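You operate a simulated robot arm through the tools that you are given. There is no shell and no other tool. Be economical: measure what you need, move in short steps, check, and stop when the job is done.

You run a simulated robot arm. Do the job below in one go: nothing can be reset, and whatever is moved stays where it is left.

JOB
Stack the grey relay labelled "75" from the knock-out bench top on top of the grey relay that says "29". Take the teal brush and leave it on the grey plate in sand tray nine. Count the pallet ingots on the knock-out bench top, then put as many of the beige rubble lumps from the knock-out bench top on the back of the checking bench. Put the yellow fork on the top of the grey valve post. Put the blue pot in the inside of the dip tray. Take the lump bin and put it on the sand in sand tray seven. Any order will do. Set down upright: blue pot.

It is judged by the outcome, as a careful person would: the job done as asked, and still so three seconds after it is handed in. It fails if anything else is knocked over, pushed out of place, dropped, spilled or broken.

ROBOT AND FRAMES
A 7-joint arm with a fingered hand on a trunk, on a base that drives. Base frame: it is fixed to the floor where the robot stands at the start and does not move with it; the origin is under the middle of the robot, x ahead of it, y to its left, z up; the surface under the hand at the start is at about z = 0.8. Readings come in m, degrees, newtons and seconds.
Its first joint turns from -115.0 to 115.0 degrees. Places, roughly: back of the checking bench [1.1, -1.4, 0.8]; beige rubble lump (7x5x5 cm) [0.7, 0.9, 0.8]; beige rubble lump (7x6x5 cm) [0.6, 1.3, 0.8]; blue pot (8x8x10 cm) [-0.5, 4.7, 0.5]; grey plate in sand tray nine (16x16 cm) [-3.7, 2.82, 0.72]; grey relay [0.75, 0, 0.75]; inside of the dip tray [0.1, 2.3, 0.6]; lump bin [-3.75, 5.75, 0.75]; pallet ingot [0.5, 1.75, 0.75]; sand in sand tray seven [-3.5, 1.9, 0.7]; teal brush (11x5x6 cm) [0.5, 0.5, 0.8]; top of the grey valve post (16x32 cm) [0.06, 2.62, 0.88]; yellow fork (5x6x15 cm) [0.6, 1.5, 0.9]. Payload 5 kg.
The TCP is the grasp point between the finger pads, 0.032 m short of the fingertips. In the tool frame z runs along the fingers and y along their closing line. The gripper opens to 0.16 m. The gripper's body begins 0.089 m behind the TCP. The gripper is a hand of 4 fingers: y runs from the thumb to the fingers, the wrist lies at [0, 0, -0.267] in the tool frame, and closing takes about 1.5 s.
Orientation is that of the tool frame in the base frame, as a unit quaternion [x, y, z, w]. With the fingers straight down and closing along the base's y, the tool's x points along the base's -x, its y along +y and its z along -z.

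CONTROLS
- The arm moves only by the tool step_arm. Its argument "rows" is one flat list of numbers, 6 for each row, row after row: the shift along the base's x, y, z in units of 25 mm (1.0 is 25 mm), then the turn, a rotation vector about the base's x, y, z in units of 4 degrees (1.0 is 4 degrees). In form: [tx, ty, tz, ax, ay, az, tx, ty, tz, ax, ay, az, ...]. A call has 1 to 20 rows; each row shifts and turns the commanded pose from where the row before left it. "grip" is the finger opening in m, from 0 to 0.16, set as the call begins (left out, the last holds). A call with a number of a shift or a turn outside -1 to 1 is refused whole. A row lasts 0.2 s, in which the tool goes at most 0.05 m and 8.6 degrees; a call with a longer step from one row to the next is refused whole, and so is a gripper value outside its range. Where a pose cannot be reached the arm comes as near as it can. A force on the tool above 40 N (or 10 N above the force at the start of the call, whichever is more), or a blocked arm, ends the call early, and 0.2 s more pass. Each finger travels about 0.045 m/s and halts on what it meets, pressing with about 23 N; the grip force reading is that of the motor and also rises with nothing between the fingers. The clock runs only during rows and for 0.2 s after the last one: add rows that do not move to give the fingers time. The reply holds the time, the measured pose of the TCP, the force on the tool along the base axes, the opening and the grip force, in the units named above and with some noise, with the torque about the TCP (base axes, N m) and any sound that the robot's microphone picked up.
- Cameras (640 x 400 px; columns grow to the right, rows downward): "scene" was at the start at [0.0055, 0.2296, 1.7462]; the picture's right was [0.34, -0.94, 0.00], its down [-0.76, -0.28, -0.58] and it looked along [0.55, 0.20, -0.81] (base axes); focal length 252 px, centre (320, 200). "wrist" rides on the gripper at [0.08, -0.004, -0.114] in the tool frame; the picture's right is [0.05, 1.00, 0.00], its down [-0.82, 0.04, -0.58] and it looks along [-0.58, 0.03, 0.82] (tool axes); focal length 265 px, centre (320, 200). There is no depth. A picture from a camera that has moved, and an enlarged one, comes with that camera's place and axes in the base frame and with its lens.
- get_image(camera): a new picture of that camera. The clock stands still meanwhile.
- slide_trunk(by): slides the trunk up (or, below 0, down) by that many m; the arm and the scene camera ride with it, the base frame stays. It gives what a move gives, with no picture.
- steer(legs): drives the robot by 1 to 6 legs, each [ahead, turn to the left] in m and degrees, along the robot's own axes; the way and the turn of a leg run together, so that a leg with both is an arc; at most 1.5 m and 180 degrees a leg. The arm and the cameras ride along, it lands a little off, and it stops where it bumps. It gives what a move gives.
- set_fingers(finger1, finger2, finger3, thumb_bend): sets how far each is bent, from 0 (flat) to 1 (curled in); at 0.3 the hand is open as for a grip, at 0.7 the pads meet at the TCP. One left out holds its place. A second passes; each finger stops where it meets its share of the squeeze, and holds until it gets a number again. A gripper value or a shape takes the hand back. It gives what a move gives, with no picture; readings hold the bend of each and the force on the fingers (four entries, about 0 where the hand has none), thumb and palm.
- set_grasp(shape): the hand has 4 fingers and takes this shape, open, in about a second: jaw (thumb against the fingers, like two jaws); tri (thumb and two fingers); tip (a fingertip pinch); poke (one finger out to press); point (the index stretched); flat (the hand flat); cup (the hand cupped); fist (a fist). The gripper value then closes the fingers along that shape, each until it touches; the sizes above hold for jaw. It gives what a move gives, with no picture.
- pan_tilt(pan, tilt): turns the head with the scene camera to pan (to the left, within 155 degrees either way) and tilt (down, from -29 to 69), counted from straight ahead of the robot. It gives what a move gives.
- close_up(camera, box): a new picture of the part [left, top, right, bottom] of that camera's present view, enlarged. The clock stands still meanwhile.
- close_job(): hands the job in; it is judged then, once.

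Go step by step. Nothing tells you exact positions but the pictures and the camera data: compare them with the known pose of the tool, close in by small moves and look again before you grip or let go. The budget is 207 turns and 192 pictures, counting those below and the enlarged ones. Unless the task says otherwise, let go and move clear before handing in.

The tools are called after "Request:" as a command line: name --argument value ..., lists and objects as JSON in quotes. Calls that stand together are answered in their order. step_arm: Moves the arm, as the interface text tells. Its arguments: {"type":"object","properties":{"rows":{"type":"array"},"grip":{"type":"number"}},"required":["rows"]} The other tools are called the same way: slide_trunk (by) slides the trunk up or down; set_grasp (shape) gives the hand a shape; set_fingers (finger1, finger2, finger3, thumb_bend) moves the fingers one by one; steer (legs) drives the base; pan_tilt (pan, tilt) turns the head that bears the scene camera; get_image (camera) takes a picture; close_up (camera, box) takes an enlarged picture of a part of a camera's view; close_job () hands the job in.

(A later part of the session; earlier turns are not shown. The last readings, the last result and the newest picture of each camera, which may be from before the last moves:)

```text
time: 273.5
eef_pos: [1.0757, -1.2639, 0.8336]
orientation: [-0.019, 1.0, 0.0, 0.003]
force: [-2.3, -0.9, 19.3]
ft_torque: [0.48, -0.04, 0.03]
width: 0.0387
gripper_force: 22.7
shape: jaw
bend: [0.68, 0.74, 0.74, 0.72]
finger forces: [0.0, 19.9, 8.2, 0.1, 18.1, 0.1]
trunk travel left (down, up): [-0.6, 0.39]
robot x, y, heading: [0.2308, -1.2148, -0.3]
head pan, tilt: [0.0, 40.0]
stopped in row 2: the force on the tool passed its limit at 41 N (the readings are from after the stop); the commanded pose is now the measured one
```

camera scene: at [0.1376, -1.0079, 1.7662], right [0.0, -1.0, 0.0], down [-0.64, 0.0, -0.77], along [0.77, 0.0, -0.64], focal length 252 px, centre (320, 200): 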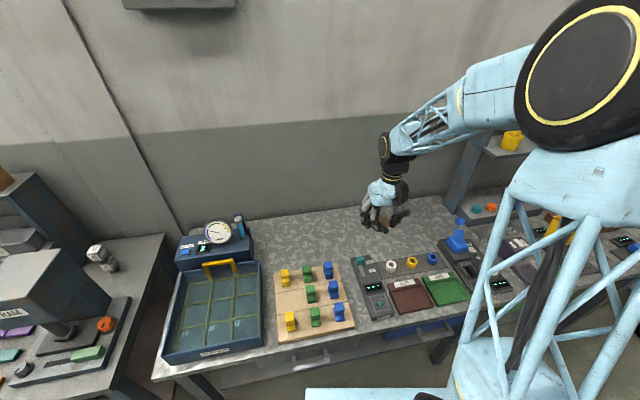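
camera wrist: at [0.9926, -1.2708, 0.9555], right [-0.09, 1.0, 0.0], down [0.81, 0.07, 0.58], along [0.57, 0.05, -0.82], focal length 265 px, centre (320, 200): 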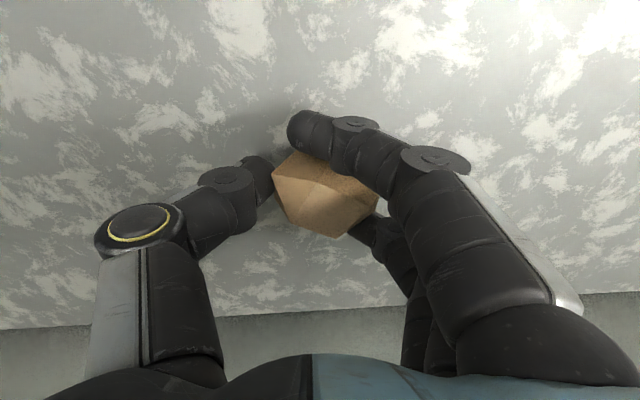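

Firm contact. I back off slightly, open, and retreat upward.

Request:
step_arm --rows '[0, 0, 0.15, 0, 0, 0, 0, 0, 0, 0, 0, 0]'

Request:
step_arm --rows '[0, 0, 0, 0, 0, 0, 0, 0, 0, 0, 0, 0, 0, 0, 0, 0, 0, 0, 0, 0, 0, 0, 0, 0, 0, 0, 0, 0, 0, 0, 0, 0, 0, 0, 0, 0, 0, 0, 0, 0, 0, 0]' --grip 0.11

Request:
step_arm --rows '[0, 0, 1, 0, 0, 0, 0, 0, 1, 0, 0, 0, 0, 0, 1, 0, 0, 0, 0, 0, 1, 0, 0, 0, 0, 0, 1, 0, 0, 0, 0, 0, 1, 0, 0, 0, 0, 0, 1, 0, 0, 0, 0, 0, 1, 0, 0, 0, 0, 0, 1, 0, 0, 0, -1, 0, 1, 0, 0, 0, -1, 0, 1, 0, 0, 0, -1, 0, 1, 0, 0, 0, -1, 0, 1, 0, 0, 0, -1, 0, 1, 0, 0, 0, -1, 0, 0, 0, 0, 0, -1, 0, 0, 0, 0, 0, -1, 0, 0, 0, 0, 0, -1, 0, 0, 0, 0, 0, -1, 0, 0, 0, 0, 0]'

Request:
get_image --camera "wrist"

Request:
get_image --camera "scene"

```text
time: 274.1
eef_pos: [1.0753, -1.2636, 0.8336]
orientation: [-0.019, 1.0, 0.0, 0.002]
force: [1.4, -2.1, 5.5]
ft_torque: [0.14, -0.08, -0.06]
width: 0.0383
gripper_force: 23.3
shape: jaw
bend: [0.68, 0.73, 0.74, 0.72]
finger forces: [0.0, 10.5, 9.8, 0.0, 17.8, 0.0]
trunk travel left (down, up): [-0.6, 0.39]
robot x, y, heading: [0.2335, -1.2133, -0.3]
head pan, tilt: [0.0, 40.0]
```

```text
time: 275.7
eef_pos: [1.0752, -1.2629, 0.8346]
orientation: [-0.019, 1.0, -0.001, 0.002]
force: [0.4, 0.2, 0.7]
ft_torque: [-0.02, -0.02, -0.02]
width: 0.1097
gripper_force: 0.2
shape: jaw
bend: [0.68, 0.68, 0.68, 0.64]
finger forces: [0.0, 0.1, 0.1, 0.0, 0.1, 0.0]
trunk travel left (down, up): [-0.6, 0.39]
robot x, y, heading: [0.2315, -1.2132, -0.4]
head pan, tilt: [0.0, 40.0]
```

```text
time: 279.7
eef_pos: [0.8249, -1.2617, 1.1825]
orientation: [-0.019, 1.0, 0.0, 0.001]
force: [0.1, 0.1, 0.6]
ft_torque: [0.01, -0.01, -0.01]
width: 0.1097
gripper_force: 0.0
shape: jaw
bend: [0.68, 0.68, 0.68, 0.64]
finger forces: [0.0, 0.1, 0.1, 0.1, 0.0, 0.1]
trunk travel left (down, up): [-0.6, 0.39]
robot x, y, heading: [0.234, -1.2138, -0.2]
head pan, tilt: [0.0, 40.0]
```

```text
99 pictures are left
camera wrist: at [0.7456, -1.2689, 1.2947], right [-0.09, 1.0, 0.0], down [0.81, 0.07, 0.58], along [0.58, 0.05, -0.81], focal length 265 px, centre (320, 200)
```

wrist: 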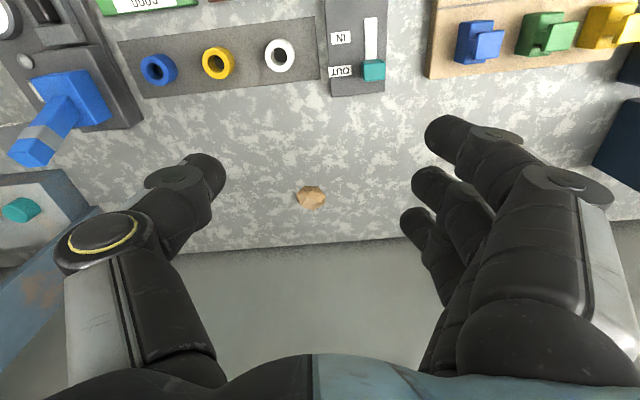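

```text
98 pictures are left
camera scene: at [0.257, -1.0081, 1.7662], right [0.0, -1.0, 0.0], down [-0.64, 0.0, -0.77], along [0.77, 0.0, -0.64], focal length 252 px, centre (320, 200)
```

scene: 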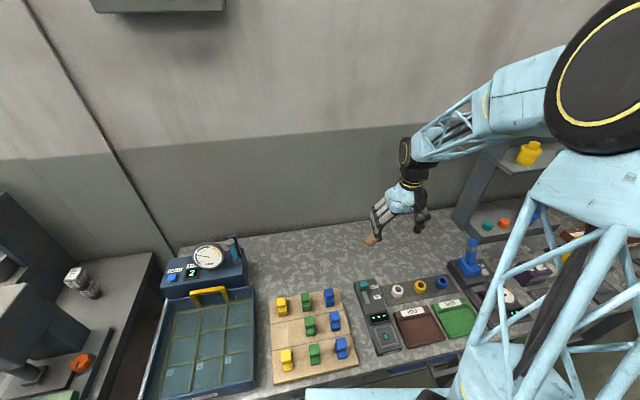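

First lump placed. I return for the second lump at (0.605,1.07).

Request:
steer --legs '[[-0.76, 0], [0, 90], [1.1, 0], [1.1, 0], [0, -90], [0.24, 0]]'

Request:
get_image --camera "wrist"

```text
time: 303.7
eef_pos: [0.2637, 0.9766, 1.1812]
orientation: [-0.043, 0.999, 0.0, 0.002]
force: [0.1, 1.0, -0.5]
ft_torque: [-0.01, 0.05, -0.01]
width: 0.1096
gripper_force: 0.1
shape: jaw
bend: [0.68, 0.68, 0.68, 0.64]
finger forces: [0.0, 0.1, 0.1, 0.0, 0.0, 0.0]
trunk travel left (down, up): [-0.6, 0.39]
robot x, y, heading: [-0.3286, 0.9991, 2.3]
head pan, tilt: [0.0, 40.0]
```

```text
97 pictures are left
camera wrist: at [0.1847, 0.9656, 1.2941], right [-0.14, 0.99, 0.0], down [0.81, 0.11, 0.58], along [0.57, 0.08, -0.81], focal length 265 px, centre (320, 200)
```

wrist: 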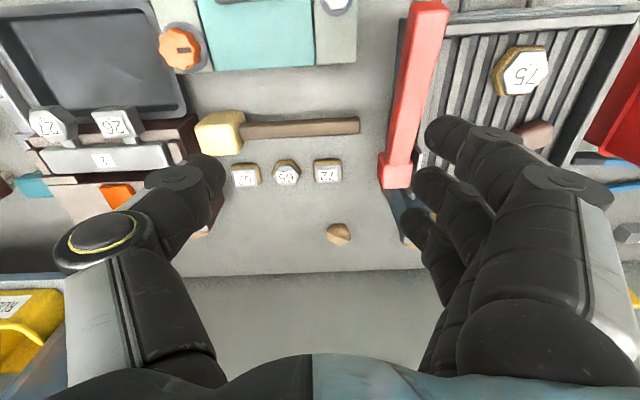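

Request:
step_arm --rows '[1, 0, 0, 0, 0, 0.5, 1, 0, 0, 0, 0, 0.5, 1, 0, 0, 0, 0, 0, 1, 0, 0, 0, 0, 0, 1, 0, 0, 0, 0, 0, 1, 0, 0, 0, 0, 0, 1, 0, 0, 0, 0, 0, 1, 0, 0, 0, 0, 0, 1, 0, 0, 0, 0, 0, 1, 0, 0, 0, 0, 0, 1, 0.8, 0, 0, 0, 0, 1, 1, 0, 0, 0, 0, 1, 1, -0.5, 0, 0, 0, 0.6, 1, -1, 0, 0, 0, 0, 0, -1, 0, 0, 0, 0, 0, -1, 0, 0, 0, 0, 0, -1, 0, 0, 0, 0, 0, -1, 0, 0, 0]' --grip 0.1

Request:
get_image --camera "wrist"

Request:
get_image --camera "scene"

```text
time: 307.5
eef_pos: [0.6039, 1.0709, 1.0448]
orientation: [-0.079, 0.997, 0.0, 0.001]
force: [-0.5, -0.7, -0.1]
ft_torque: [0.03, -0.01, 0.02]
width: 0.1004
gripper_force: 0.1
shape: jaw
bend: [0.7, 0.7, 0.7, 0.68]
finger forces: [0.0, 0.0, 0.0, 0.0, 0.1, 0.0]
trunk travel left (down, up): [-0.6, 0.39]
robot x, y, heading: [-0.3314, 0.9986, 2.6]
head pan, tilt: [0.0, 40.0]
```

```text
96 pictures are left
camera wrist: at [0.5251, 1.0546, 1.1578], right [-0.21, 0.98, 0.0], down [0.8, 0.17, 0.58], along [0.57, 0.12, -0.81], focal length 265 px, centre (320, 200)
```

wrist: 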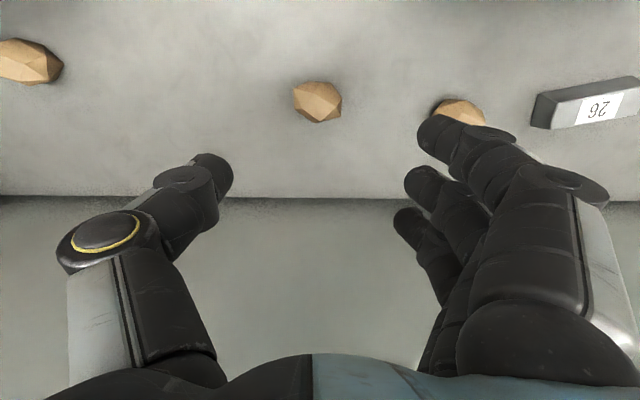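

```text
95 pictures are left
camera scene: at [-0.3166, 1.2026, 1.7662], right [0.04, -1.0, 0.0], down [-0.64, -0.03, -0.77], along [0.77, 0.03, -0.64], focal length 252 px, centre (320, 200)
```

scene: 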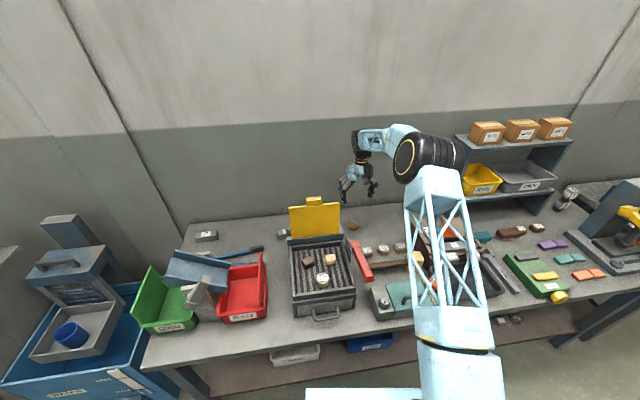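

Request:
step_arm --rows '[0.2, 0, -1, 0, 0, 0, 0, 0, -1, 0, 0, 0, 0, 0, -1, 0, 0, 0, 0, 0, -1, 0, 0, 0, 0, 0, -1, 0, 0, 0, 0, 0, -1, 0, 0, 0, 0, 0, -1, 0, 0, 0, 0, 0, -1, 0, 0, 0, 0, 0, -0.2, 0, 0, 0]'

Request:
step_arm --rows '[0, 0, 0, 0, 0, 0, 0, 0, 0, 0, 0, 0, 0, 0, 0, 0, 0, 0, 0, 0, 0, 0, 0, 0, 0, 0, 0, 0, 0, 0, 0, 0, 0, 0, 0, 0, 0, 0, 0, 0, 0, 0, 0, 0, 0, 0, 0, 0]' --grip 0.01

Request:
step_arm --rows '[0, 0, 1, 0, 0, 0, 0, 0, 1, 0, 0, 0, 0, 0, 1, 0, 0, 0, 0, 0, 1, 0, 0, 0, 0, 0, 1, 0, 0, 0]'

Request:
get_image --camera "wrist"

```text
time: 309.5
eef_pos: [0.607, 1.0707, 0.8373]
orientation: [-0.079, 0.997, 0.0, 0.002]
force: [0.8, -1.0, 0.4]
ft_torque: [0.0, 0.01, 0.01]
width: 0.1006
gripper_force: 0.1
shape: jaw
bend: [0.7, 0.7, 0.7, 0.68]
finger forces: [0.1, 0.0, 0.0, 0.0, 0.1, 0.1]
trunk travel left (down, up): [-0.6, 0.39]
robot x, y, heading: [-0.3336, 0.998, 2.4]
head pan, tilt: [0.0, 40.0]
```

```text
time: 311.3
eef_pos: [0.6067, 1.0702, 0.8368]
orientation: [-0.078, 0.997, 0.0, 0.002]
force: [-0.6, 0.6, -1.1]
ft_torque: [0.02, 0.0, 0.0]
width: 0.039
gripper_force: 22.9
shape: jaw
bend: [0.68, 0.73, 0.73, 0.7]
finger forces: [0.0, 8.5, 8.1, 0.0, 18.6, 0.0]
trunk travel left (down, up): [-0.6, 0.39]
robot x, y, heading: [-0.3284, 0.9992, 2.6]
head pan, tilt: [0.0, 40.0]
```

```text
time: 312.5
eef_pos: [0.609, 1.0692, 0.9647]
orientation: [-0.079, 0.997, 0.001, 0.002]
force: [0.6, -0.2, -1.4]
ft_torque: [-0.03, 0.05, 0.02]
width: 0.0386
gripper_force: 22.6
shape: jaw
bend: [0.68, 0.73, 0.73, 0.7]
finger forces: [0.0, 8.5, 8.1, 0.0, 18.4, 0.1]
trunk travel left (down, up): [-0.6, 0.39]
robot x, y, heading: [-0.3289, 0.9948, 2.6]
head pan, tilt: [0.0, 40.0]
```

```text
94 pictures are left
camera wrist: at [0.5304, 1.0543, 1.0773], right [-0.21, 0.98, 0.0], down [0.8, 0.17, 0.58], along [0.57, 0.12, -0.81], focal length 265 px, centre (320, 200)
```

wrist: 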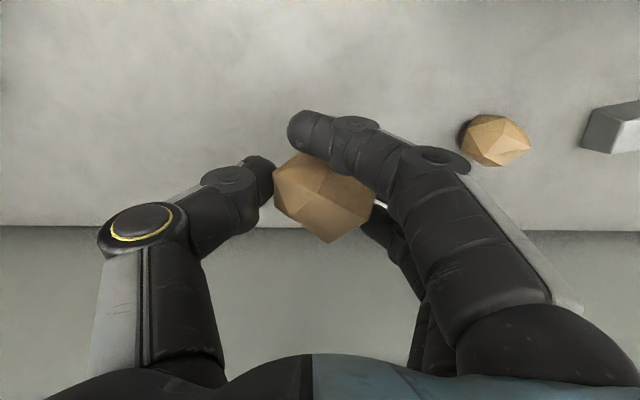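

Held. I lift, retract and drive back to the checking bench.

Request:
step_arm --rows '[0, 0, 1, 0, 0, 0, 0, 0, 1, 0, 0, 0, 0, 0, 1, 0, 0, 0, 0, 0, 1, 0, 0, 0, 0, 0, 1, 0, 0, 0, 0, 0, 1, 0, 0, 0, 0, -0.5, 1, 0, 0, 0, 0, -1, 1, 0, 0, 0, 0, -1, 1, 0, 0, 0, -1, -0.5, 0, 0, 0, 0, -1, 0, 0, 0, 0, 0, -1, 0, 0, 0, 0, 0, -1, 0, 0, 0, 0, 0, -1, 0, 0, 0, 0, 0, -1, 0, 0, 0, 0, 0, -1, 0, 0, 0, 0, 0, -1, 0, 0, 0, 0, 0, -1, 0, 0, 0, 0, 0, -1, 0, 0, 0, 0, 0, -1, 0, 0, 0, 0, 0]'

Request:
steer --legs '[[-0.21, 0], [0, -92.5], [1.09, 0], [1.09, 0], [0, 90], [0.77, 0]]'

Request:
get_image --camera "wrist"

```text
time: 316.7
eef_pos: [0.3325, 0.9964, 1.1904]
orientation: [-0.078, 0.997, 0.0, 0.002]
force: [-0.1, 1.2, -0.9]
ft_torque: [-0.02, 0.01, 0.01]
width: 0.0386
gripper_force: 23.1
shape: jaw
bend: [0.68, 0.73, 0.73, 0.7]
finger forces: [0.0, 8.6, 8.4, 0.1, 18.3, 0.1]
trunk travel left (down, up): [-0.6, 0.39]
robot x, y, heading: [-0.3302, 0.9957, 2.6]
head pan, tilt: [0.0, 40.0]
```

```text
time: 340.5
eef_pos: [0.7605, -1.2183, 1.1902]
orientation: [-0.051, 0.999, 0.001, 0.002]
force: [0.2, 0.2, -1.3]
ft_torque: [-0.02, 0.02, 0.0]
width: 0.0384
gripper_force: 22.8
shape: jaw
bend: [0.68, 0.73, 0.73, 0.7]
finger forces: [0.1, 7.7, 8.9, 0.0, 18.1, 0.0]
trunk travel left (down, up): [-0.6, 0.39]
robot x, y, heading: [0.0993, -1.1824, -0.6]
head pan, tilt: [0.0, 40.0]
```

```text
93 pictures are left
camera wrist: at [0.6806, -1.2304, 1.3031], right [-0.15, 0.99, 0.0], down [0.81, 0.13, 0.58], along [0.57, 0.09, -0.81], focal length 265 px, centre (320, 200)
```

wrist: 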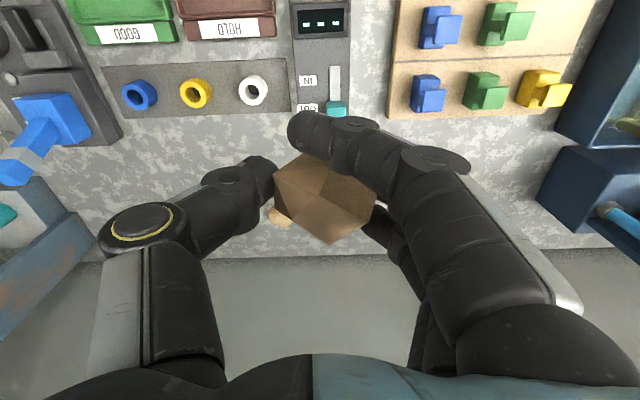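

Request:
steer --legs '[[0.13, 0]]'

Request:
step_arm --rows '[0, 1, 0, 0, 0, 0, 0, 1, 0, 0, 0, 0, 0, 1, 0, 0, 0, 0, 0, 1, 0, 0, 0, 0, 1, 0, 0, 0, 0, 0, 1, 0, 0, 0, 0, 0, 1, 0, 0, 0, 0, 0, 1, 0, 0, 0, 0, 0, 1, 0, 0, 0, 0, 0, 1, 0, -1, 0, 0, 0, 1, 0, -1, 0, 0, 0, 0.2, 0, -1, 0, 0, 0, 0, 0, -1, 0, 0, 0, 0, 0, -1, 0, 0, 0, 0, 0, -1, 0, 0, 0, 0, 0, -1, 0, 0, 0]'

Request:
get_image --camera "wrist"

```text
time: 341.8
eef_pos: [0.8914, -1.2215, 1.1903]
orientation: [-0.051, 0.999, 0.0, 0.001]
force: [1.6, -0.7, -0.7]
ft_torque: [-0.04, 0.06, -0.01]
width: 0.0385
gripper_force: 22.9
shape: jaw
bend: [0.68, 0.73, 0.73, 0.7]
finger forces: [0.1, 7.7, 8.9, 0.0, 18.1, 0.0]
trunk travel left (down, up): [-0.6, 0.39]
robot x, y, heading: [0.2271, -1.1824, -0.7]
head pan, tilt: [0.0, 40.0]
```

```text
time: 345.2
eef_pos: [1.0713, -1.1193, 1.0151]
orientation: [-0.05, 0.999, 0.0, 0.001]
force: [0.8, 0.3, -1.0]
ft_torque: [0.04, 0.02, 0.0]
width: 0.0385
gripper_force: 23.0
shape: jaw
bend: [0.68, 0.73, 0.73, 0.7]
finger forces: [0.1, 7.8, 8.8, 0.1, 18.0, 0.1]
trunk travel left (down, up): [-0.6, 0.39]
robot x, y, heading: [0.2329, -1.1864, -0.9]
head pan, tilt: [0.0, 40.0]
```

```text
92 pictures are left
camera wrist: at [0.9924, -1.1316, 1.1272], right [-0.15, 0.99, 0.0], down [0.81, 0.12, 0.58], along [0.57, 0.09, -0.81], focal length 265 px, centre (320, 200)
```

wrist: 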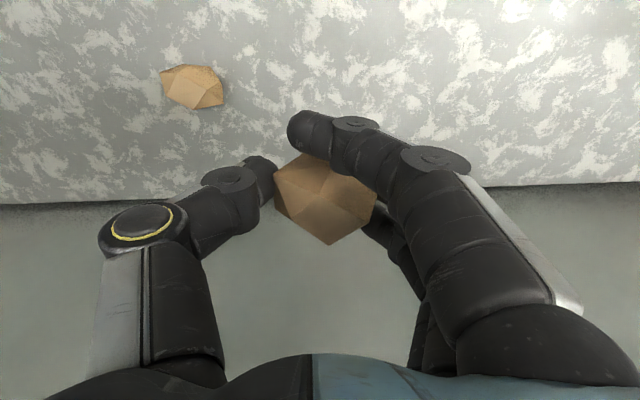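

Request:
step_arm --rows '[0, 0, -1, 0, 0, 0, 0, 0, -1, 0, 0, 0, 0, 0, -1, 0, 0, 0, 0, 0, -1, 0, 0, 0, 0, 0, -1, 0, 0, 0, 0, 0, -1, 0, 0, 0, 0, 0, -0.8, 0, 0, 0, 0, 0, 0, 0, 0, 0]'

Request:
step_arm --rows '[0, 0, -0.2, 0, 0, 0, 0, 0, 0, 0, 0, 0]'

```text
time: 347.0
eef_pos: [1.0695, -1.1196, 0.846]
orientation: [-0.051, 0.999, 0.0, 0.002]
force: [0.3, -0.5, -0.9]
ft_torque: [-0.02, 0.02, 0.0]
width: 0.0383
gripper_force: 23.0
shape: jaw
bend: [0.68, 0.73, 0.73, 0.7]
finger forces: [0.0, 7.8, 9.0, 0.1, 17.9, 0.1]
trunk travel left (down, up): [-0.6, 0.39]
robot x, y, heading: [0.225, -1.1852, -0.6]
head pan, tilt: [0.0, 40.0]
```

```text
time: 347.6
eef_pos: [1.0702, -1.1212, 0.8415]
orientation: [-0.051, 0.999, 0.0, 0.002]
force: [-0.7, 0.0, -1.7]
ft_torque: [-0.01, -0.01, 0.04]
width: 0.0384
gripper_force: 23.6
shape: jaw
bend: [0.68, 0.73, 0.73, 0.7]
finger forces: [0.0, 7.9, 8.9, 0.0, 18.0, 0.1]
trunk travel left (down, up): [-0.6, 0.39]
robot x, y, heading: [0.2288, -1.1899, -0.8]
head pan, tilt: [0.0, 40.0]
```

Request:
step_arm --rows '[0, 0, -0.2, 0, 0, 0, 0, 0, 0, 0, 0, 0]'

Request:
step_arm --rows '[0, 0, 0, 0, 0, 0, 0, 0, 0, 0, 0, 0, 0, 0, 0, 0, 0, 0, 0, 0, 0, 0, 0, 0, 0, 0, 0, 0, 0, 0, 0, 0, 0, 0, 0, 0, 0, 0, 0, 0, 0, 0]' --grip 0.1

Request:
step_arm --rows '[0, 0, 1, 0, 0, 0, 0, 0, 1, 0, 0, 0, 0, 0, 1, 0, 0, 0, 0, 0, 1, 0, 0, 0, 0, 0, 1, 0, 0, 0, 0, 0, 1, 0, 0, 0, 0, 0, 1, 0, 0, 0, 0, 0, 1, 0, 0, 0, 0, 0, 1, 0, 0, 0, -1, 0, 1, 0, 0, 0, -1, 0, 1, 0, 0, 0, -1, 0, 1, 0, 0, 0, -1, 0, 1, 0, 0, 0, -1, 0, 1, 0, 0, 0, -1, 0, 0, 0, 0, 0, -1, 0, 0, 0, 0, 0, -1, 0, 0, 0, 0, 0, -1, 0, 0, 0, 0, 0, -1, 0, 0, 0, 0, 0]'

Request:
get_image --camera "wrist"

```text
time: 348.2
eef_pos: [1.0689, -1.1219, 0.8363]
orientation: [-0.051, 0.999, 0.0, 0.002]
force: [1.1, -0.6, 4.7]
ft_torque: [0.01, 0.0, 0.03]
width: 0.0383
gripper_force: 23.1
shape: jaw
bend: [0.68, 0.73, 0.73, 0.71]
finger forces: [0.0, 7.7, 9.0, 0.0, 19.4, 0.0]
trunk travel left (down, up): [-0.6, 0.39]
robot x, y, heading: [0.2287, -1.1861, -0.3]
head pan, tilt: [0.0, 40.0]
```

```text
time: 349.8
eef_pos: [1.0699, -1.1227, 0.8356]
orientation: [-0.05, 0.999, -0.001, 0.002]
force: [-0.5, -0.5, 0.4]
ft_torque: [0.02, -0.01, 0.02]
width: 0.0997
gripper_force: 0.1
shape: jaw
bend: [0.7, 0.71, 0.71, 0.68]
finger forces: [0.0, 0.1, 0.1, 0.0, 0.0, 0.0]
trunk travel left (down, up): [-0.6, 0.39]
robot x, y, heading: [0.227, -1.1816, -0.6]
head pan, tilt: [0.0, 40.0]
```

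```text
time: 353.8
eef_pos: [0.8182, -1.1219, 1.185]
orientation: [-0.05, 0.999, 0.001, 0.002]
force: [-0.4, -0.4, -0.1]
ft_torque: [-0.02, -0.01, 0.02]
width: 0.0997
gripper_force: 0.1
shape: jaw
bend: [0.7, 0.71, 0.71, 0.68]
finger forces: [0.0, 0.0, 0.1, 0.0, 0.0, 0.1]
trunk travel left (down, up): [-0.6, 0.39]
robot x, y, heading: [0.2307, -1.1855, -0.7]
head pan, tilt: [0.0, 40.0]
```

```text
91 pictures are left
camera wrist: at [0.739, -1.1331, 1.2979], right [-0.15, 0.99, 0.0], down [0.81, 0.12, 0.58], along [0.57, 0.09, -0.81], focal length 265 px, centre (320, 200)
```

wrist: 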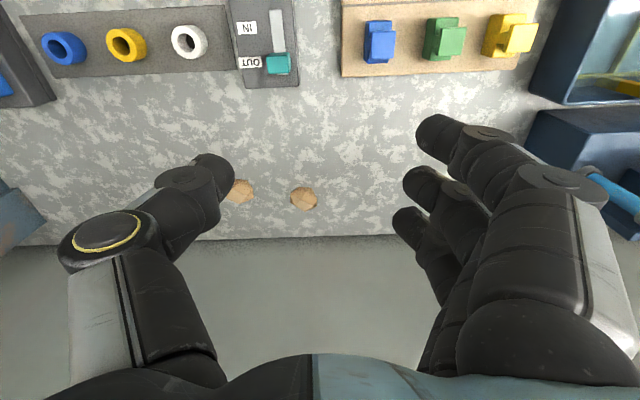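

Both lumps are on the back of the checking bench. Now the teal brush, about (0.54,0.465).

Request:
steer --legs '[[-0.76, 0], [0, 90.5], [0.82, 0], [0.82, 0], [0, -90], [0.25, 0]]'

Request:
get_image --camera "wrist"

Request:
get_image --camera "scene"

```text
time: 375.5
eef_pos: [0.3042, 0.5023, 1.1838]
orientation: [-0.033, 0.999, 0.0, 0.002]
force: [0.7, 0.7, -0.3]
ft_torque: [0.01, 0.05, -0.02]
width: 0.0996
gripper_force: 0.0
shape: jaw
bend: [0.7, 0.71, 0.71, 0.68]
finger forces: [0.0, 0.1, 0.0, 0.0, 0.0, 0.0]
trunk travel left (down, up): [-0.6, 0.39]
robot x, y, heading: [-0.2861, 0.4578, -2.7]
head pan, tilt: [0.0, 40.0]
```

```text
90 pictures are left
camera wrist: at [0.2244, 0.494, 1.2972], right [-0.12, 0.99, 0.0], down [0.81, 0.1, 0.58], along [0.57, 0.07, -0.82], focal length 265 px, centre (320, 200)
```

wrist: 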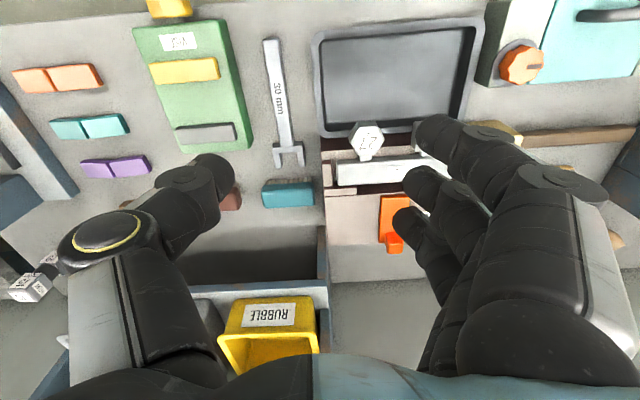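

```text
89 pictures are left
camera scene: at [-0.2565, 0.664, 1.7661], right [-0.05, -1.0, 0.0], down [-0.64, 0.03, -0.77], along [0.76, -0.04, -0.64], focal length 252 px, centre (320, 200)
```

scene: 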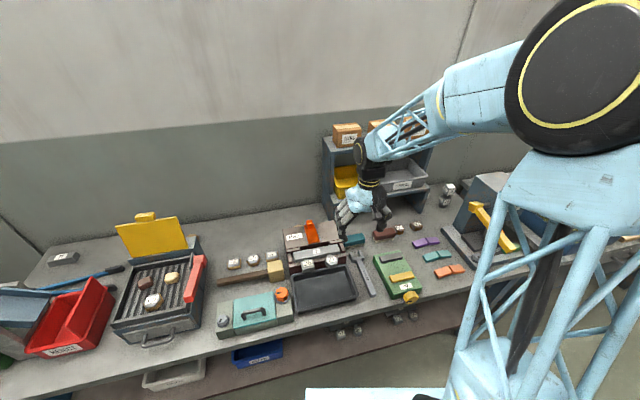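

Request:
step_arm --rows '[1, -0.4, 0, 0, 0, 1, 1, -0.5, 0, 0, 0, 1, 1, -0.5, 0, 0, 0, 1, 1, 0, 0, 0, 0, 1, 1, 0, 0, 0, 0, 1, 1, 0, 0, 0, 0, 1, 1, 0, 0, 0, 0, 1, 1, 0, 0, 0, 0, 1, 0.9, 0, 0, 0, 0, 1, 0, 0, 0, 0, 0, 1, 0, 0, 0, 0, 0, 1, 0, 0, 0, 0, 0, 1, 0, 0, 0, 0, 0, 1, 0, 0, 0, 0, 0, 1, 0, 0, 0, 0, 0, 1, 0, 0, 0, 0, 0, 1, 0, 0, 0, 0, 0, 1, 0, 0, 0, 0, 0, 1, 0, 0, 0, 0, 0, 1, 0, 0, 0, 0, 0, 1]' --grip 0.1

Request:
step_arm --rows '[0, 0, -1, 0, 0, 1, 0, 0, -1, 0, 0, 1, 0, 0, -1, 0, 0, 0, 0, 0, -1, 0, 0, 0, 0, 0, 0, 0, 0, 0]'

Request:
get_image --camera "wrist"

```text
time: 379.7
eef_pos: [0.5259, 0.467, 1.1847]
orientation: [-0.668, 0.745, 0.001, 0.001]
force: [0.3, -0.3, -0.9]
ft_torque: [-0.02, 0.03, 0.0]
width: 0.0997
gripper_force: 0.1
shape: jaw
bend: [0.7, 0.71, 0.71, 0.68]
finger forces: [0.0, 0.0, 0.0, 0.1, 0.0, 0.0]
trunk travel left (down, up): [-0.6, 0.39]
robot x, y, heading: [-0.2893, 0.4589, -2.9]
head pan, tilt: [0.0, 40.0]
```

```text
time: 380.9
eef_pos: [0.5244, 0.4663, 1.0855]
orientation: [0.718, -0.696, 0.0, -0.001]
force: [-0.1, 0.1, -0.5]
ft_torque: [0.0, -0.02, 0.02]
width: 0.0996
gripper_force: 0.0
shape: jaw
bend: [0.7, 0.71, 0.71, 0.68]
finger forces: [0.0, 0.0, 0.0, 0.0, 0.0, 0.0]
trunk travel left (down, up): [-0.6, 0.39]
robot x, y, heading: [-0.2887, 0.4618, -2.8]
head pan, tilt: [0.0, 40.0]
```

```text
88 pictures are left
camera wrist: at [0.5324, 0.3868, 1.1981], right [-1.0, -0.08, 0.0], down [-0.07, 0.81, 0.58], along [-0.05, 0.58, -0.82], focal length 265 px, centre (320, 200)
```

wrist: 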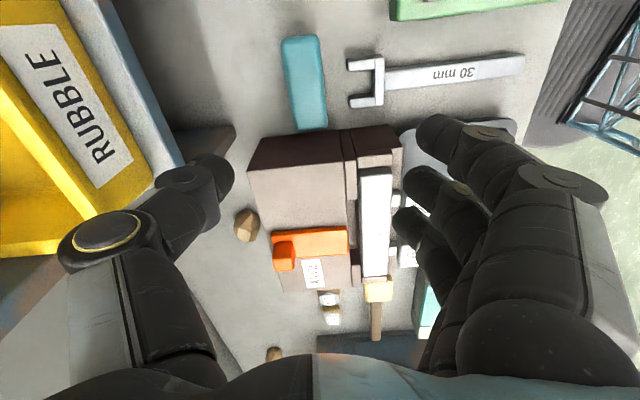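

Request:
step_arm --rows '[0.4, -0.1, -1, 0, 0, 0.9, 0, 0, -1, 0, 0, 0.8, 0, 0, -1, 0, 0, 0.8, 0, 0, -1, 0, 0, 0, 0, 0, -1, 0, 0, 0]'

Request:
get_image --camera "wrist"

Request:
close_up --camera "scene" --box '[270, 140, 430, 300]'

```text
time: 382.1
eef_pos: [0.5355, 0.4661, 0.9589]
orientation: [0.776, -0.631, -0.001, -0.001]
force: [-0.7, -0.6, -0.4]
ft_torque: [-0.05, 0.01, 0.02]
width: 0.0997
gripper_force: 0.2
shape: jaw
bend: [0.7, 0.71, 0.71, 0.68]
finger forces: [0.1, 0.1, 0.0, 0.0, 0.0, 0.0]
trunk travel left (down, up): [-0.6, 0.39]
robot x, y, heading: [-0.2914, 0.4623, -2.7]
head pan, tilt: [0.0, 40.0]
```

```text
87 pictures are left
camera wrist: at [0.5564, 0.3892, 1.072], right [-0.97, -0.25, 0.0], down [-0.21, 0.79, 0.58], along [-0.15, 0.56, -0.81], focal length 265 px, centre (320, 200)
```

wrist: 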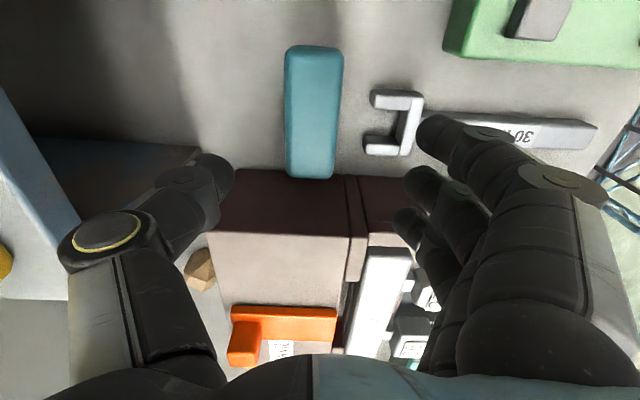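

```text
2.50 times, centred on (350, 220) of scene
camera zoom: at [-0.2571, 0.664, 1.7662], right [-0.05, -1.0, 0.0], down [-0.64, 0.03, -0.77], along [0.76, -0.04, -0.64], focal length 630 px, centre (245, 150)
```

zoom: 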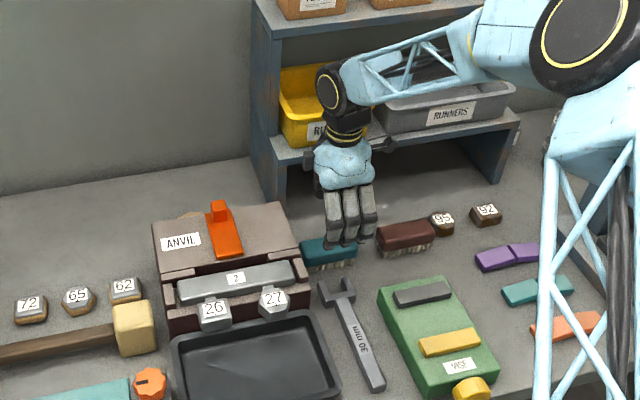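

The brush centre is about (0.545,0.452). I narrow the opening to avoid the wrench, shift, and lower.

Request:
step_arm --rows '[0.36, -0.5, 0, 0, 0, -0.4, 0, 0, 0, 0, 0, 0, 0, 0, 0, 0, 0, 0, 0, 0, -1, 0, 0, 0, 0, 0, -0.8, 0, 0, 0]' --grip 0.075

Request:
get_image --camera "wrist"

```text
time: 383.3
eef_pos: [0.5439, 0.4522, 0.9119]
orientation: [0.766, -0.643, -0.001, -0.002]
force: [0.2, 0.3, 0.8]
ft_torque: [0.0, -0.04, -0.01]
width: 0.076
gripper_force: 0.2
shape: jaw
bend: [0.73, 0.73, 0.73, 0.7]
finger forces: [0.1, 0.0, 0.0, 0.0, 0.0, 0.0]
trunk travel left (down, up): [-0.6, 0.39]
robot x, y, heading: [-0.2902, 0.4591, -2.6]
head pan, tilt: [0.0, 40.0]
```

```text
85 pictures are left
camera wrist: at [0.5628, 0.3749, 1.0253], right [-0.97, -0.23, 0.0], down [-0.19, 0.79, 0.58], along [-0.13, 0.56, -0.81], focal length 265 px, centre (320, 200)
```

wrist: 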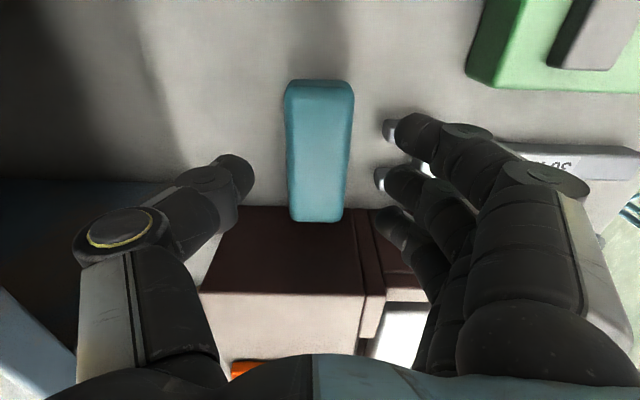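

Request:
step_arm --rows '[0, -0.3, 0, 0, 0, 0, 0, 0, -0.5, 0, 0, 0, 0, 0, -0.5, 0, 0, 0, 0, 0, -0.5, 0, 0, 0, 0, 0, -0.5, 0, 0, 0, 0, 0, -0.3, 0, 0, 0]'

Request:
get_image --camera "wrist"

```text
time: 384.7
eef_pos: [0.5444, 0.445, 0.8562]
orientation: [0.767, -0.641, -0.001, -0.001]
force: [0.4, -0.4, 0.7]
ft_torque: [-0.04, 0.01, -0.03]
width: 0.0756
gripper_force: 0.0
shape: jaw
bend: [0.73, 0.73, 0.73, 0.7]
finger forces: [0.0, 0.1, 0.0, 0.0, 0.0, 0.0]
trunk travel left (down, up): [-0.6, 0.39]
robot x, y, heading: [-0.2883, 0.4599, -2.6]
head pan, tilt: [0.0, 40.0]
```

```text
84 pictures are left
camera wrist: at [0.5637, 0.3676, 0.9695], right [-0.97, -0.23, 0.0], down [-0.19, 0.79, 0.58], along [-0.13, 0.56, -0.81], focal length 265 px, centre (320, 200)
```

wrist: 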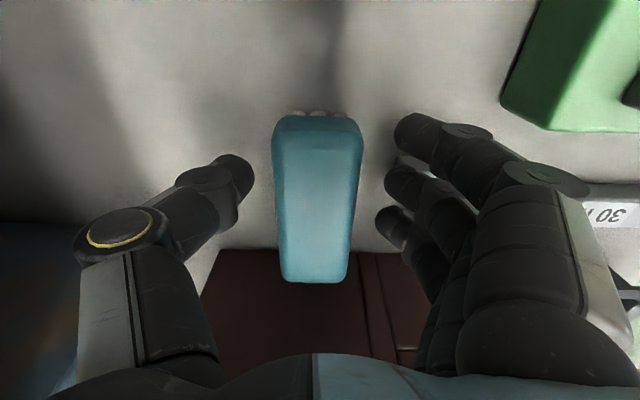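

Request:
step_arm --rows '[0, 0, -0.25, 0, 0, 0, 0, 0, 0, 0, 0, 0]'

Request:
step_arm --rows '[0, 0, 0, 0, 0, 0, 0, 0, 0, 0, 0, 0, 0, 0, 0, 0, 0, 0, 0, 0, 0, 0, 0, 0, 0, 0, 0, 0, 0, 0, 0, 0, 0, 0, 0, 0]' --grip 0.01

Request:
step_arm --rows '[0, 0, 0.5, 0, 0, 0, 0, 0, 0.8, 0, 0, 0, 0, 0, 1, 0, 0, 0, 0, 0, 1, 0, 0, 0, 0, 0, 1, 0, 0, 0]'

Request:
get_image --camera "wrist"

Request:
close_up --camera "scene" --box '[270, 140, 430, 300]'

```text
time: 385.3
eef_pos: [0.5459, 0.4455, 0.8511]
orientation: [0.767, -0.641, -0.001, -0.001]
force: [1.6, -0.5, 2.9]
ft_torque: [-0.03, 0.09, -0.01]
width: 0.0751
gripper_force: 0.1
shape: jaw
bend: [0.73, 0.73, 0.73, 0.7]
finger forces: [0.0, 2.8, 0.0, 0.0, 0.1, 0.0]
trunk travel left (down, up): [-0.6, 0.39]
robot x, y, heading: [-0.2886, 0.4599, -2.8]
head pan, tilt: [0.0, 40.0]
```

```text
time: 386.7
eef_pos: [0.5455, 0.4458, 0.8503]
orientation: [0.768, -0.641, -0.002, 0.0]
force: [0.8, 0.2, -0.4]
ft_torque: [-0.05, 0.0, -0.03]
width: 0.0402
gripper_force: 23.1
shape: jaw
bend: [0.73, 0.73, 0.73, 0.7]
finger forces: [7.0, 6.9, 6.7, 0.0, 20.6, 0.0]
trunk travel left (down, up): [-0.6, 0.39]
robot x, y, heading: [-0.2898, 0.4586, -2.8]
head pan, tilt: [0.0, 40.0]
```

```text
time: 387.9
eef_pos: [0.5423, 0.4425, 0.9593]
orientation: [0.767, -0.641, 0.0, -0.002]
force: [-0.1, 0.2, -0.5]
ft_torque: [-0.03, -0.03, 0.01]
width: 0.0405
gripper_force: 23.5
shape: jaw
bend: [0.73, 0.73, 0.73, 0.7]
finger forces: [7.0, 7.0, 6.7, 0.0, 20.6, 0.1]
trunk travel left (down, up): [-0.6, 0.39]
robot x, y, heading: [-0.291, 0.4618, -2.8]
head pan, tilt: [0.0, 40.0]
```

```text
83 pictures are left
camera wrist: at [0.5617, 0.3645, 1.0717], right [-0.97, -0.23, 0.0], down [-0.18, 0.79, 0.58], along [-0.13, 0.56, -0.82], focal length 265 px, centre (320, 200)
```

wrist: 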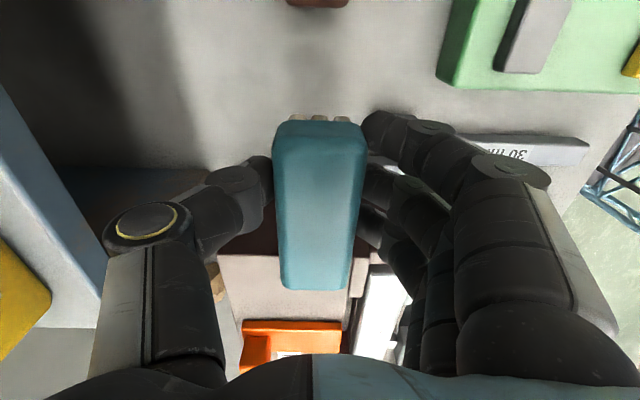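

```text
2.50 times, centred on (350, 220) of scene
camera zoom: at [-0.2578, 0.664, 1.7662], right [-0.05, -1.0, 0.0], down [-0.64, 0.03, -0.77], along [0.77, -0.04, -0.64], focal length 630 px, centre (245, 150)
```

zoom: 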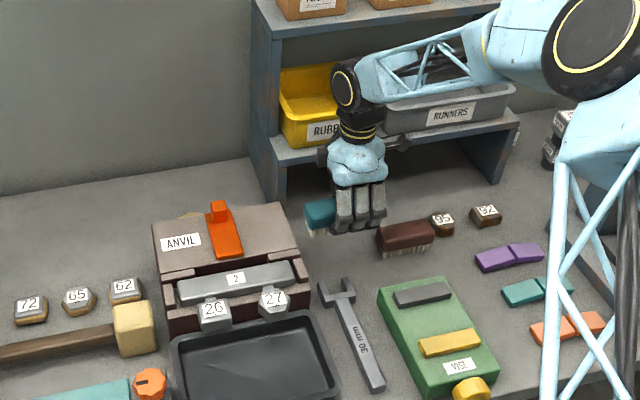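

Brush held well. I lift, retract and drive towards the sand trays across the room.

Request:
step_arm --rows '[0, 0, 1, 0, 0, 0, 0, 0, 1, 0, 0, 0, 0, 0, 1, 0, 0, 0, 0, 0, 1, 0, 0, 0, 0, 0, 1, 0, 0, 0, 0, 0, 1, 0, 0, 0, 0, 0, 1, 0, 0, 0, 0, 0, 1, 0, 0, 0, 0, 0, 1, 0, 0, 0, -1, 0, 0, 0, 0, 0, -1, 0, 0, 0, 0, 0, -1, 0, 0, 0, 0, 0, -1, 0, 0, 0, 0, 0, -1, 0, 0, 0, 0, 0, -1, 0, 0, 0, 0, 0, -1, 0, 0, 0, 0, 0, -1, 0, 0, 0, 0, 0]'

Request:
steer --legs '[[-0.35, 0], [0, 136], [1.3, 0], [1.2, 0], [0, 47]]'

Request:
pan_tilt --pan 0 --tilt 35

Request:
get_image --camera "scene"

```text
time: 391.5
eef_pos: [0.3434, 0.4451, 1.1825]
orientation: [0.767, -0.641, 0.0, -0.001]
force: [0.3, -0.1, -0.7]
ft_torque: [-0.01, 0.01, 0.02]
width: 0.0402
gripper_force: 23.1
shape: jaw
bend: [0.73, 0.73, 0.73, 0.7]
finger forces: [7.0, 6.9, 6.7, 0.0, 20.7, 0.0]
trunk travel left (down, up): [-0.6, 0.39]
robot x, y, heading: [-0.2862, 0.4635, -2.8]
head pan, tilt: [0.0, 40.0]
```

```text
time: 413.9
eef_pos: [-2.9408, 2.3725, 1.1818]
orientation: [0.644, 0.765, 0.002, -0.001]
force: [-0.4, 4.2, -0.7]
ft_torque: [0.08, -0.03, 0.12]
width: 0.04
gripper_force: 23.1
shape: jaw
bend: [0.73, 0.73, 0.73, 0.7]
finger forces: [7.6, 7.6, 10.9, 0.1, 23.0, 0.0]
trunk travel left (down, up): [-0.6, 0.39]
robot x, y, heading: [-2.3079, 2.3502, 177.1]
head pan, tilt: [0.0, 40.0]
stopped in leg 5: the force on the tool passed its limit at 48 N (the readings are from after the stop); the commanded pose is now the measured one
```

```text
time: 414.6
eef_pos: [-2.9391, 2.3714, 1.1808]
orientation: [0.643, 0.766, 0.002, -0.001]
force: [-1.6, 6.8, -1.0]
ft_torque: [0.12, 0.01, 0.13]
width: 0.0404
gripper_force: 22.6
shape: jaw
bend: [0.73, 0.73, 0.73, 0.7]
finger forces: [7.4, 7.5, 11.6, 0.0, 23.1, 0.0]
trunk travel left (down, up): [-0.6, 0.39]
robot x, y, heading: [-2.3062, 2.3485, 177.2]
head pan, tilt: [0.0, 35.0]
```

```text
81 pictures are left
camera scene: at [-2.3481, 2.1504, 1.7738], right [0.05, 1.0, 0.0], down [0.57, -0.03, -0.82], along [-0.82, 0.04, -0.57], focal length 252 px, centre (320, 200)
```

scene: 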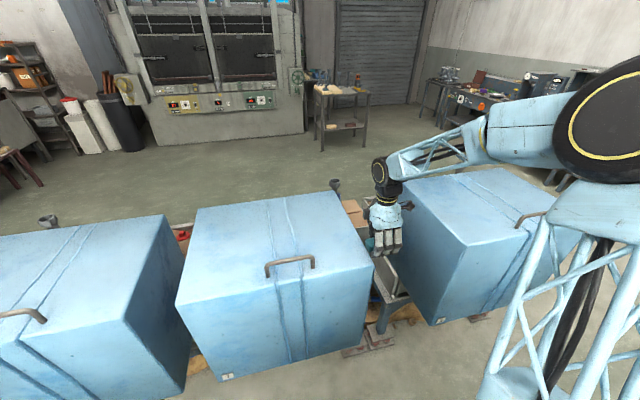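

The hand brushed a big blue cover while turning. I move it away from the cover, back off and inspect.

Request:
step_arm --rows '[0.5, 0.6, 0, 0, 0, 0, 0.8, 0, 0, 0, 0, 0, 1, 0, 0, 0, 0, 0, 1, 0, 0, 0, 0, 0]'

Request:
steer --legs '[[-0.5, 0]]'

Request:
get_image --camera "scene"

Request:
get_image --camera "wrist"

```text
time: 415.6
eef_pos: [-2.8582, 2.3874, 1.1812]
orientation: [0.643, 0.766, 0.001, -0.001]
force: [-1.0, 8.4, 1.1]
ft_torque: [0.08, 0.03, -0.1]
width: 0.0401
gripper_force: 23.3
shape: jaw
bend: [0.73, 0.73, 0.73, 0.7]
finger forces: [7.3, 7.7, 8.4, 0.1, 22.9, 0.0]
trunk travel left (down, up): [-0.6, 0.39]
robot x, y, heading: [-2.3048, 2.348, 177.3]
head pan, tilt: [0.0, 35.0]
```

```text
time: 418.6
eef_pos: [-2.3357, 2.3596, 1.1801]
orientation: [0.642, 0.767, 0.002, 0.0]
force: [-0.1, 0.6, -1.2]
ft_torque: [0.0, 0.0, -0.02]
width: 0.04
gripper_force: 22.9
shape: jaw
bend: [0.73, 0.73, 0.73, 0.7]
finger forces: [7.0, 7.7, 7.6, 0.0, 22.3, 0.0]
trunk travel left (down, up): [-0.6, 0.39]
robot x, y, heading: [-1.7889, 2.3237, 177.3]
head pan, tilt: [0.0, 35.0]
```

```text
80 pictures are left
camera scene: at [-1.8253, 2.1248, 1.7738], right [0.05, 1.0, 0.0], down [0.57, -0.03, -0.82], along [-0.82, 0.04, -0.57], focal length 252 px, centre (320, 200)
```

scene: 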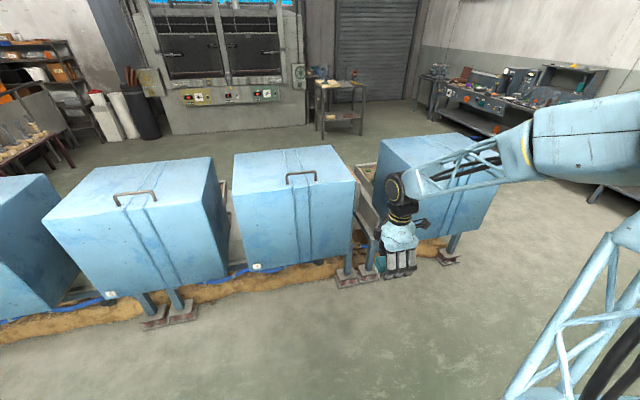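

```text
79 pictures are left
camera wrist: at [-2.352, 2.4382, 1.2935], right [0.97, 0.23, 0.0], down [0.18, -0.8, 0.57], along [0.13, -0.56, -0.82], focal length 265 px, centre (320, 200)
```

wrist: 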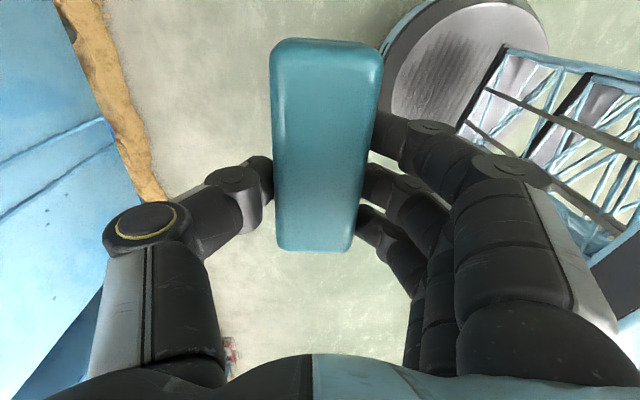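

The brush is still held, a bit tilted. The trays lie behind this row of blue covers, so I drive round its far end.

Request:
steer --legs '[[0, -63], [1.0, 0], [1.0, 0], [0, 75]]'

Request:
pan_tilt --pan 30 --tilt 30

Request:
get_image --camera "scene"

```text
time: 435.1
eef_pos: [-3.1007, 4.1558, 1.1808]
orientation: [0.584, 0.812, 0.002, -0.001]
force: [-0.1, -0.4, -0.9]
ft_torque: [0.02, -0.03, -0.02]
width: 0.0398
gripper_force: 23.8
shape: jaw
bend: [0.73, 0.73, 0.73, 0.7]
finger forces: [6.8, 6.9, 6.8, 0.0, 20.5, 0.0]
trunk travel left (down, up): [-0.6, 0.39]
robot x, y, heading: [-2.5518, 4.2052, -174.0]
head pan, tilt: [0.0, 35.0]
```

```text
time: 436.0
eef_pos: [-3.1021, 4.1566, 1.1783]
orientation: [0.584, 0.812, 0.001, -0.002]
force: [-0.3, -0.4, -1.8]
ft_torque: [-0.03, -0.03, 0.0]
width: 0.0396
gripper_force: 22.5
shape: jaw
bend: [0.73, 0.73, 0.73, 0.7]
finger forces: [6.8, 6.8, 6.9, 0.0, 20.5, 0.0]
trunk travel left (down, up): [-0.6, 0.39]
robot x, y, heading: [-2.5531, 4.202, -174.0]
head pan, tilt: [30.0, 30.0]
```

```text
78 pictures are left
camera scene: at [-2.549, 3.9556, 1.7816], right [-0.58, 0.81, 0.0], down [0.41, 0.29, -0.87], along [-0.7, -0.51, -0.5], focal length 252 px, centre (320, 200)
```

scene: 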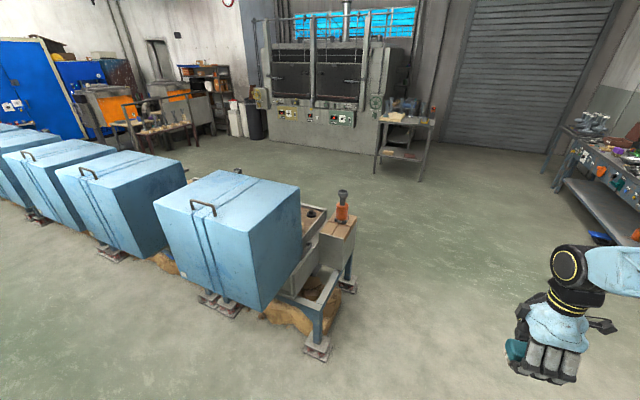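

The trays are on the far side of the covers. I go round and look.

Request:
steer --legs '[[1.1, 0], [1.0, 0], [0, 84]]'

Request:
pan_tilt --pan 40 --tilt 35

Request:
get_image --camera "scene"

```text
time: 450.2
eef_pos: [-4.6859, 3.5002, 1.181]
orientation: [-0.085, 0.996, 0.0, -0.002]
force: [0.1, -0.2, -0.7]
ft_torque: [-0.01, -0.01, 0.0]
width: 0.0397
gripper_force: 23.0
shape: jaw
bend: [0.73, 0.73, 0.73, 0.7]
finger forces: [6.8, 6.6, 6.7, 0.0, 20.1, 0.0]
trunk travel left (down, up): [-0.6, 0.39]
robot x, y, heading: [-4.6474, 4.0511, -92.8]
head pan, tilt: [30.0, 30.0]
```

```text
time: 450.9
eef_pos: [-4.6863, 3.501, 1.179]
orientation: [-0.085, 0.996, 0.001, -0.001]
force: [-0.4, -0.2, -0.9]
ft_torque: [0.0, -0.03, 0.02]
width: 0.0395
gripper_force: 22.9
shape: jaw
bend: [0.73, 0.73, 0.73, 0.7]
finger forces: [6.7, 6.6, 6.6, 0.1, 20.1, 0.1]
trunk travel left (down, up): [-0.6, 0.39]
robot x, y, heading: [-4.6481, 4.0535, -92.9]
head pan, tilt: [40.0, 35.0]
```

```text
77 pictures are left
camera scene: at [-4.3928, 4.0307, 1.7738], right [-0.8, -0.6, 0.0], down [-0.35, 0.46, -0.82], along [0.49, -0.65, -0.57], focal length 252 px, centre (320, 200)
```

scene: 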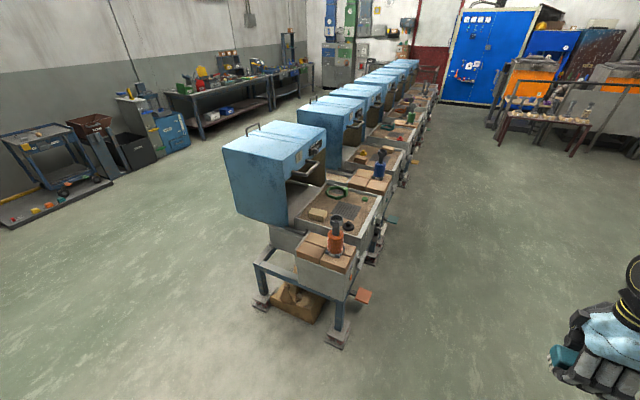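

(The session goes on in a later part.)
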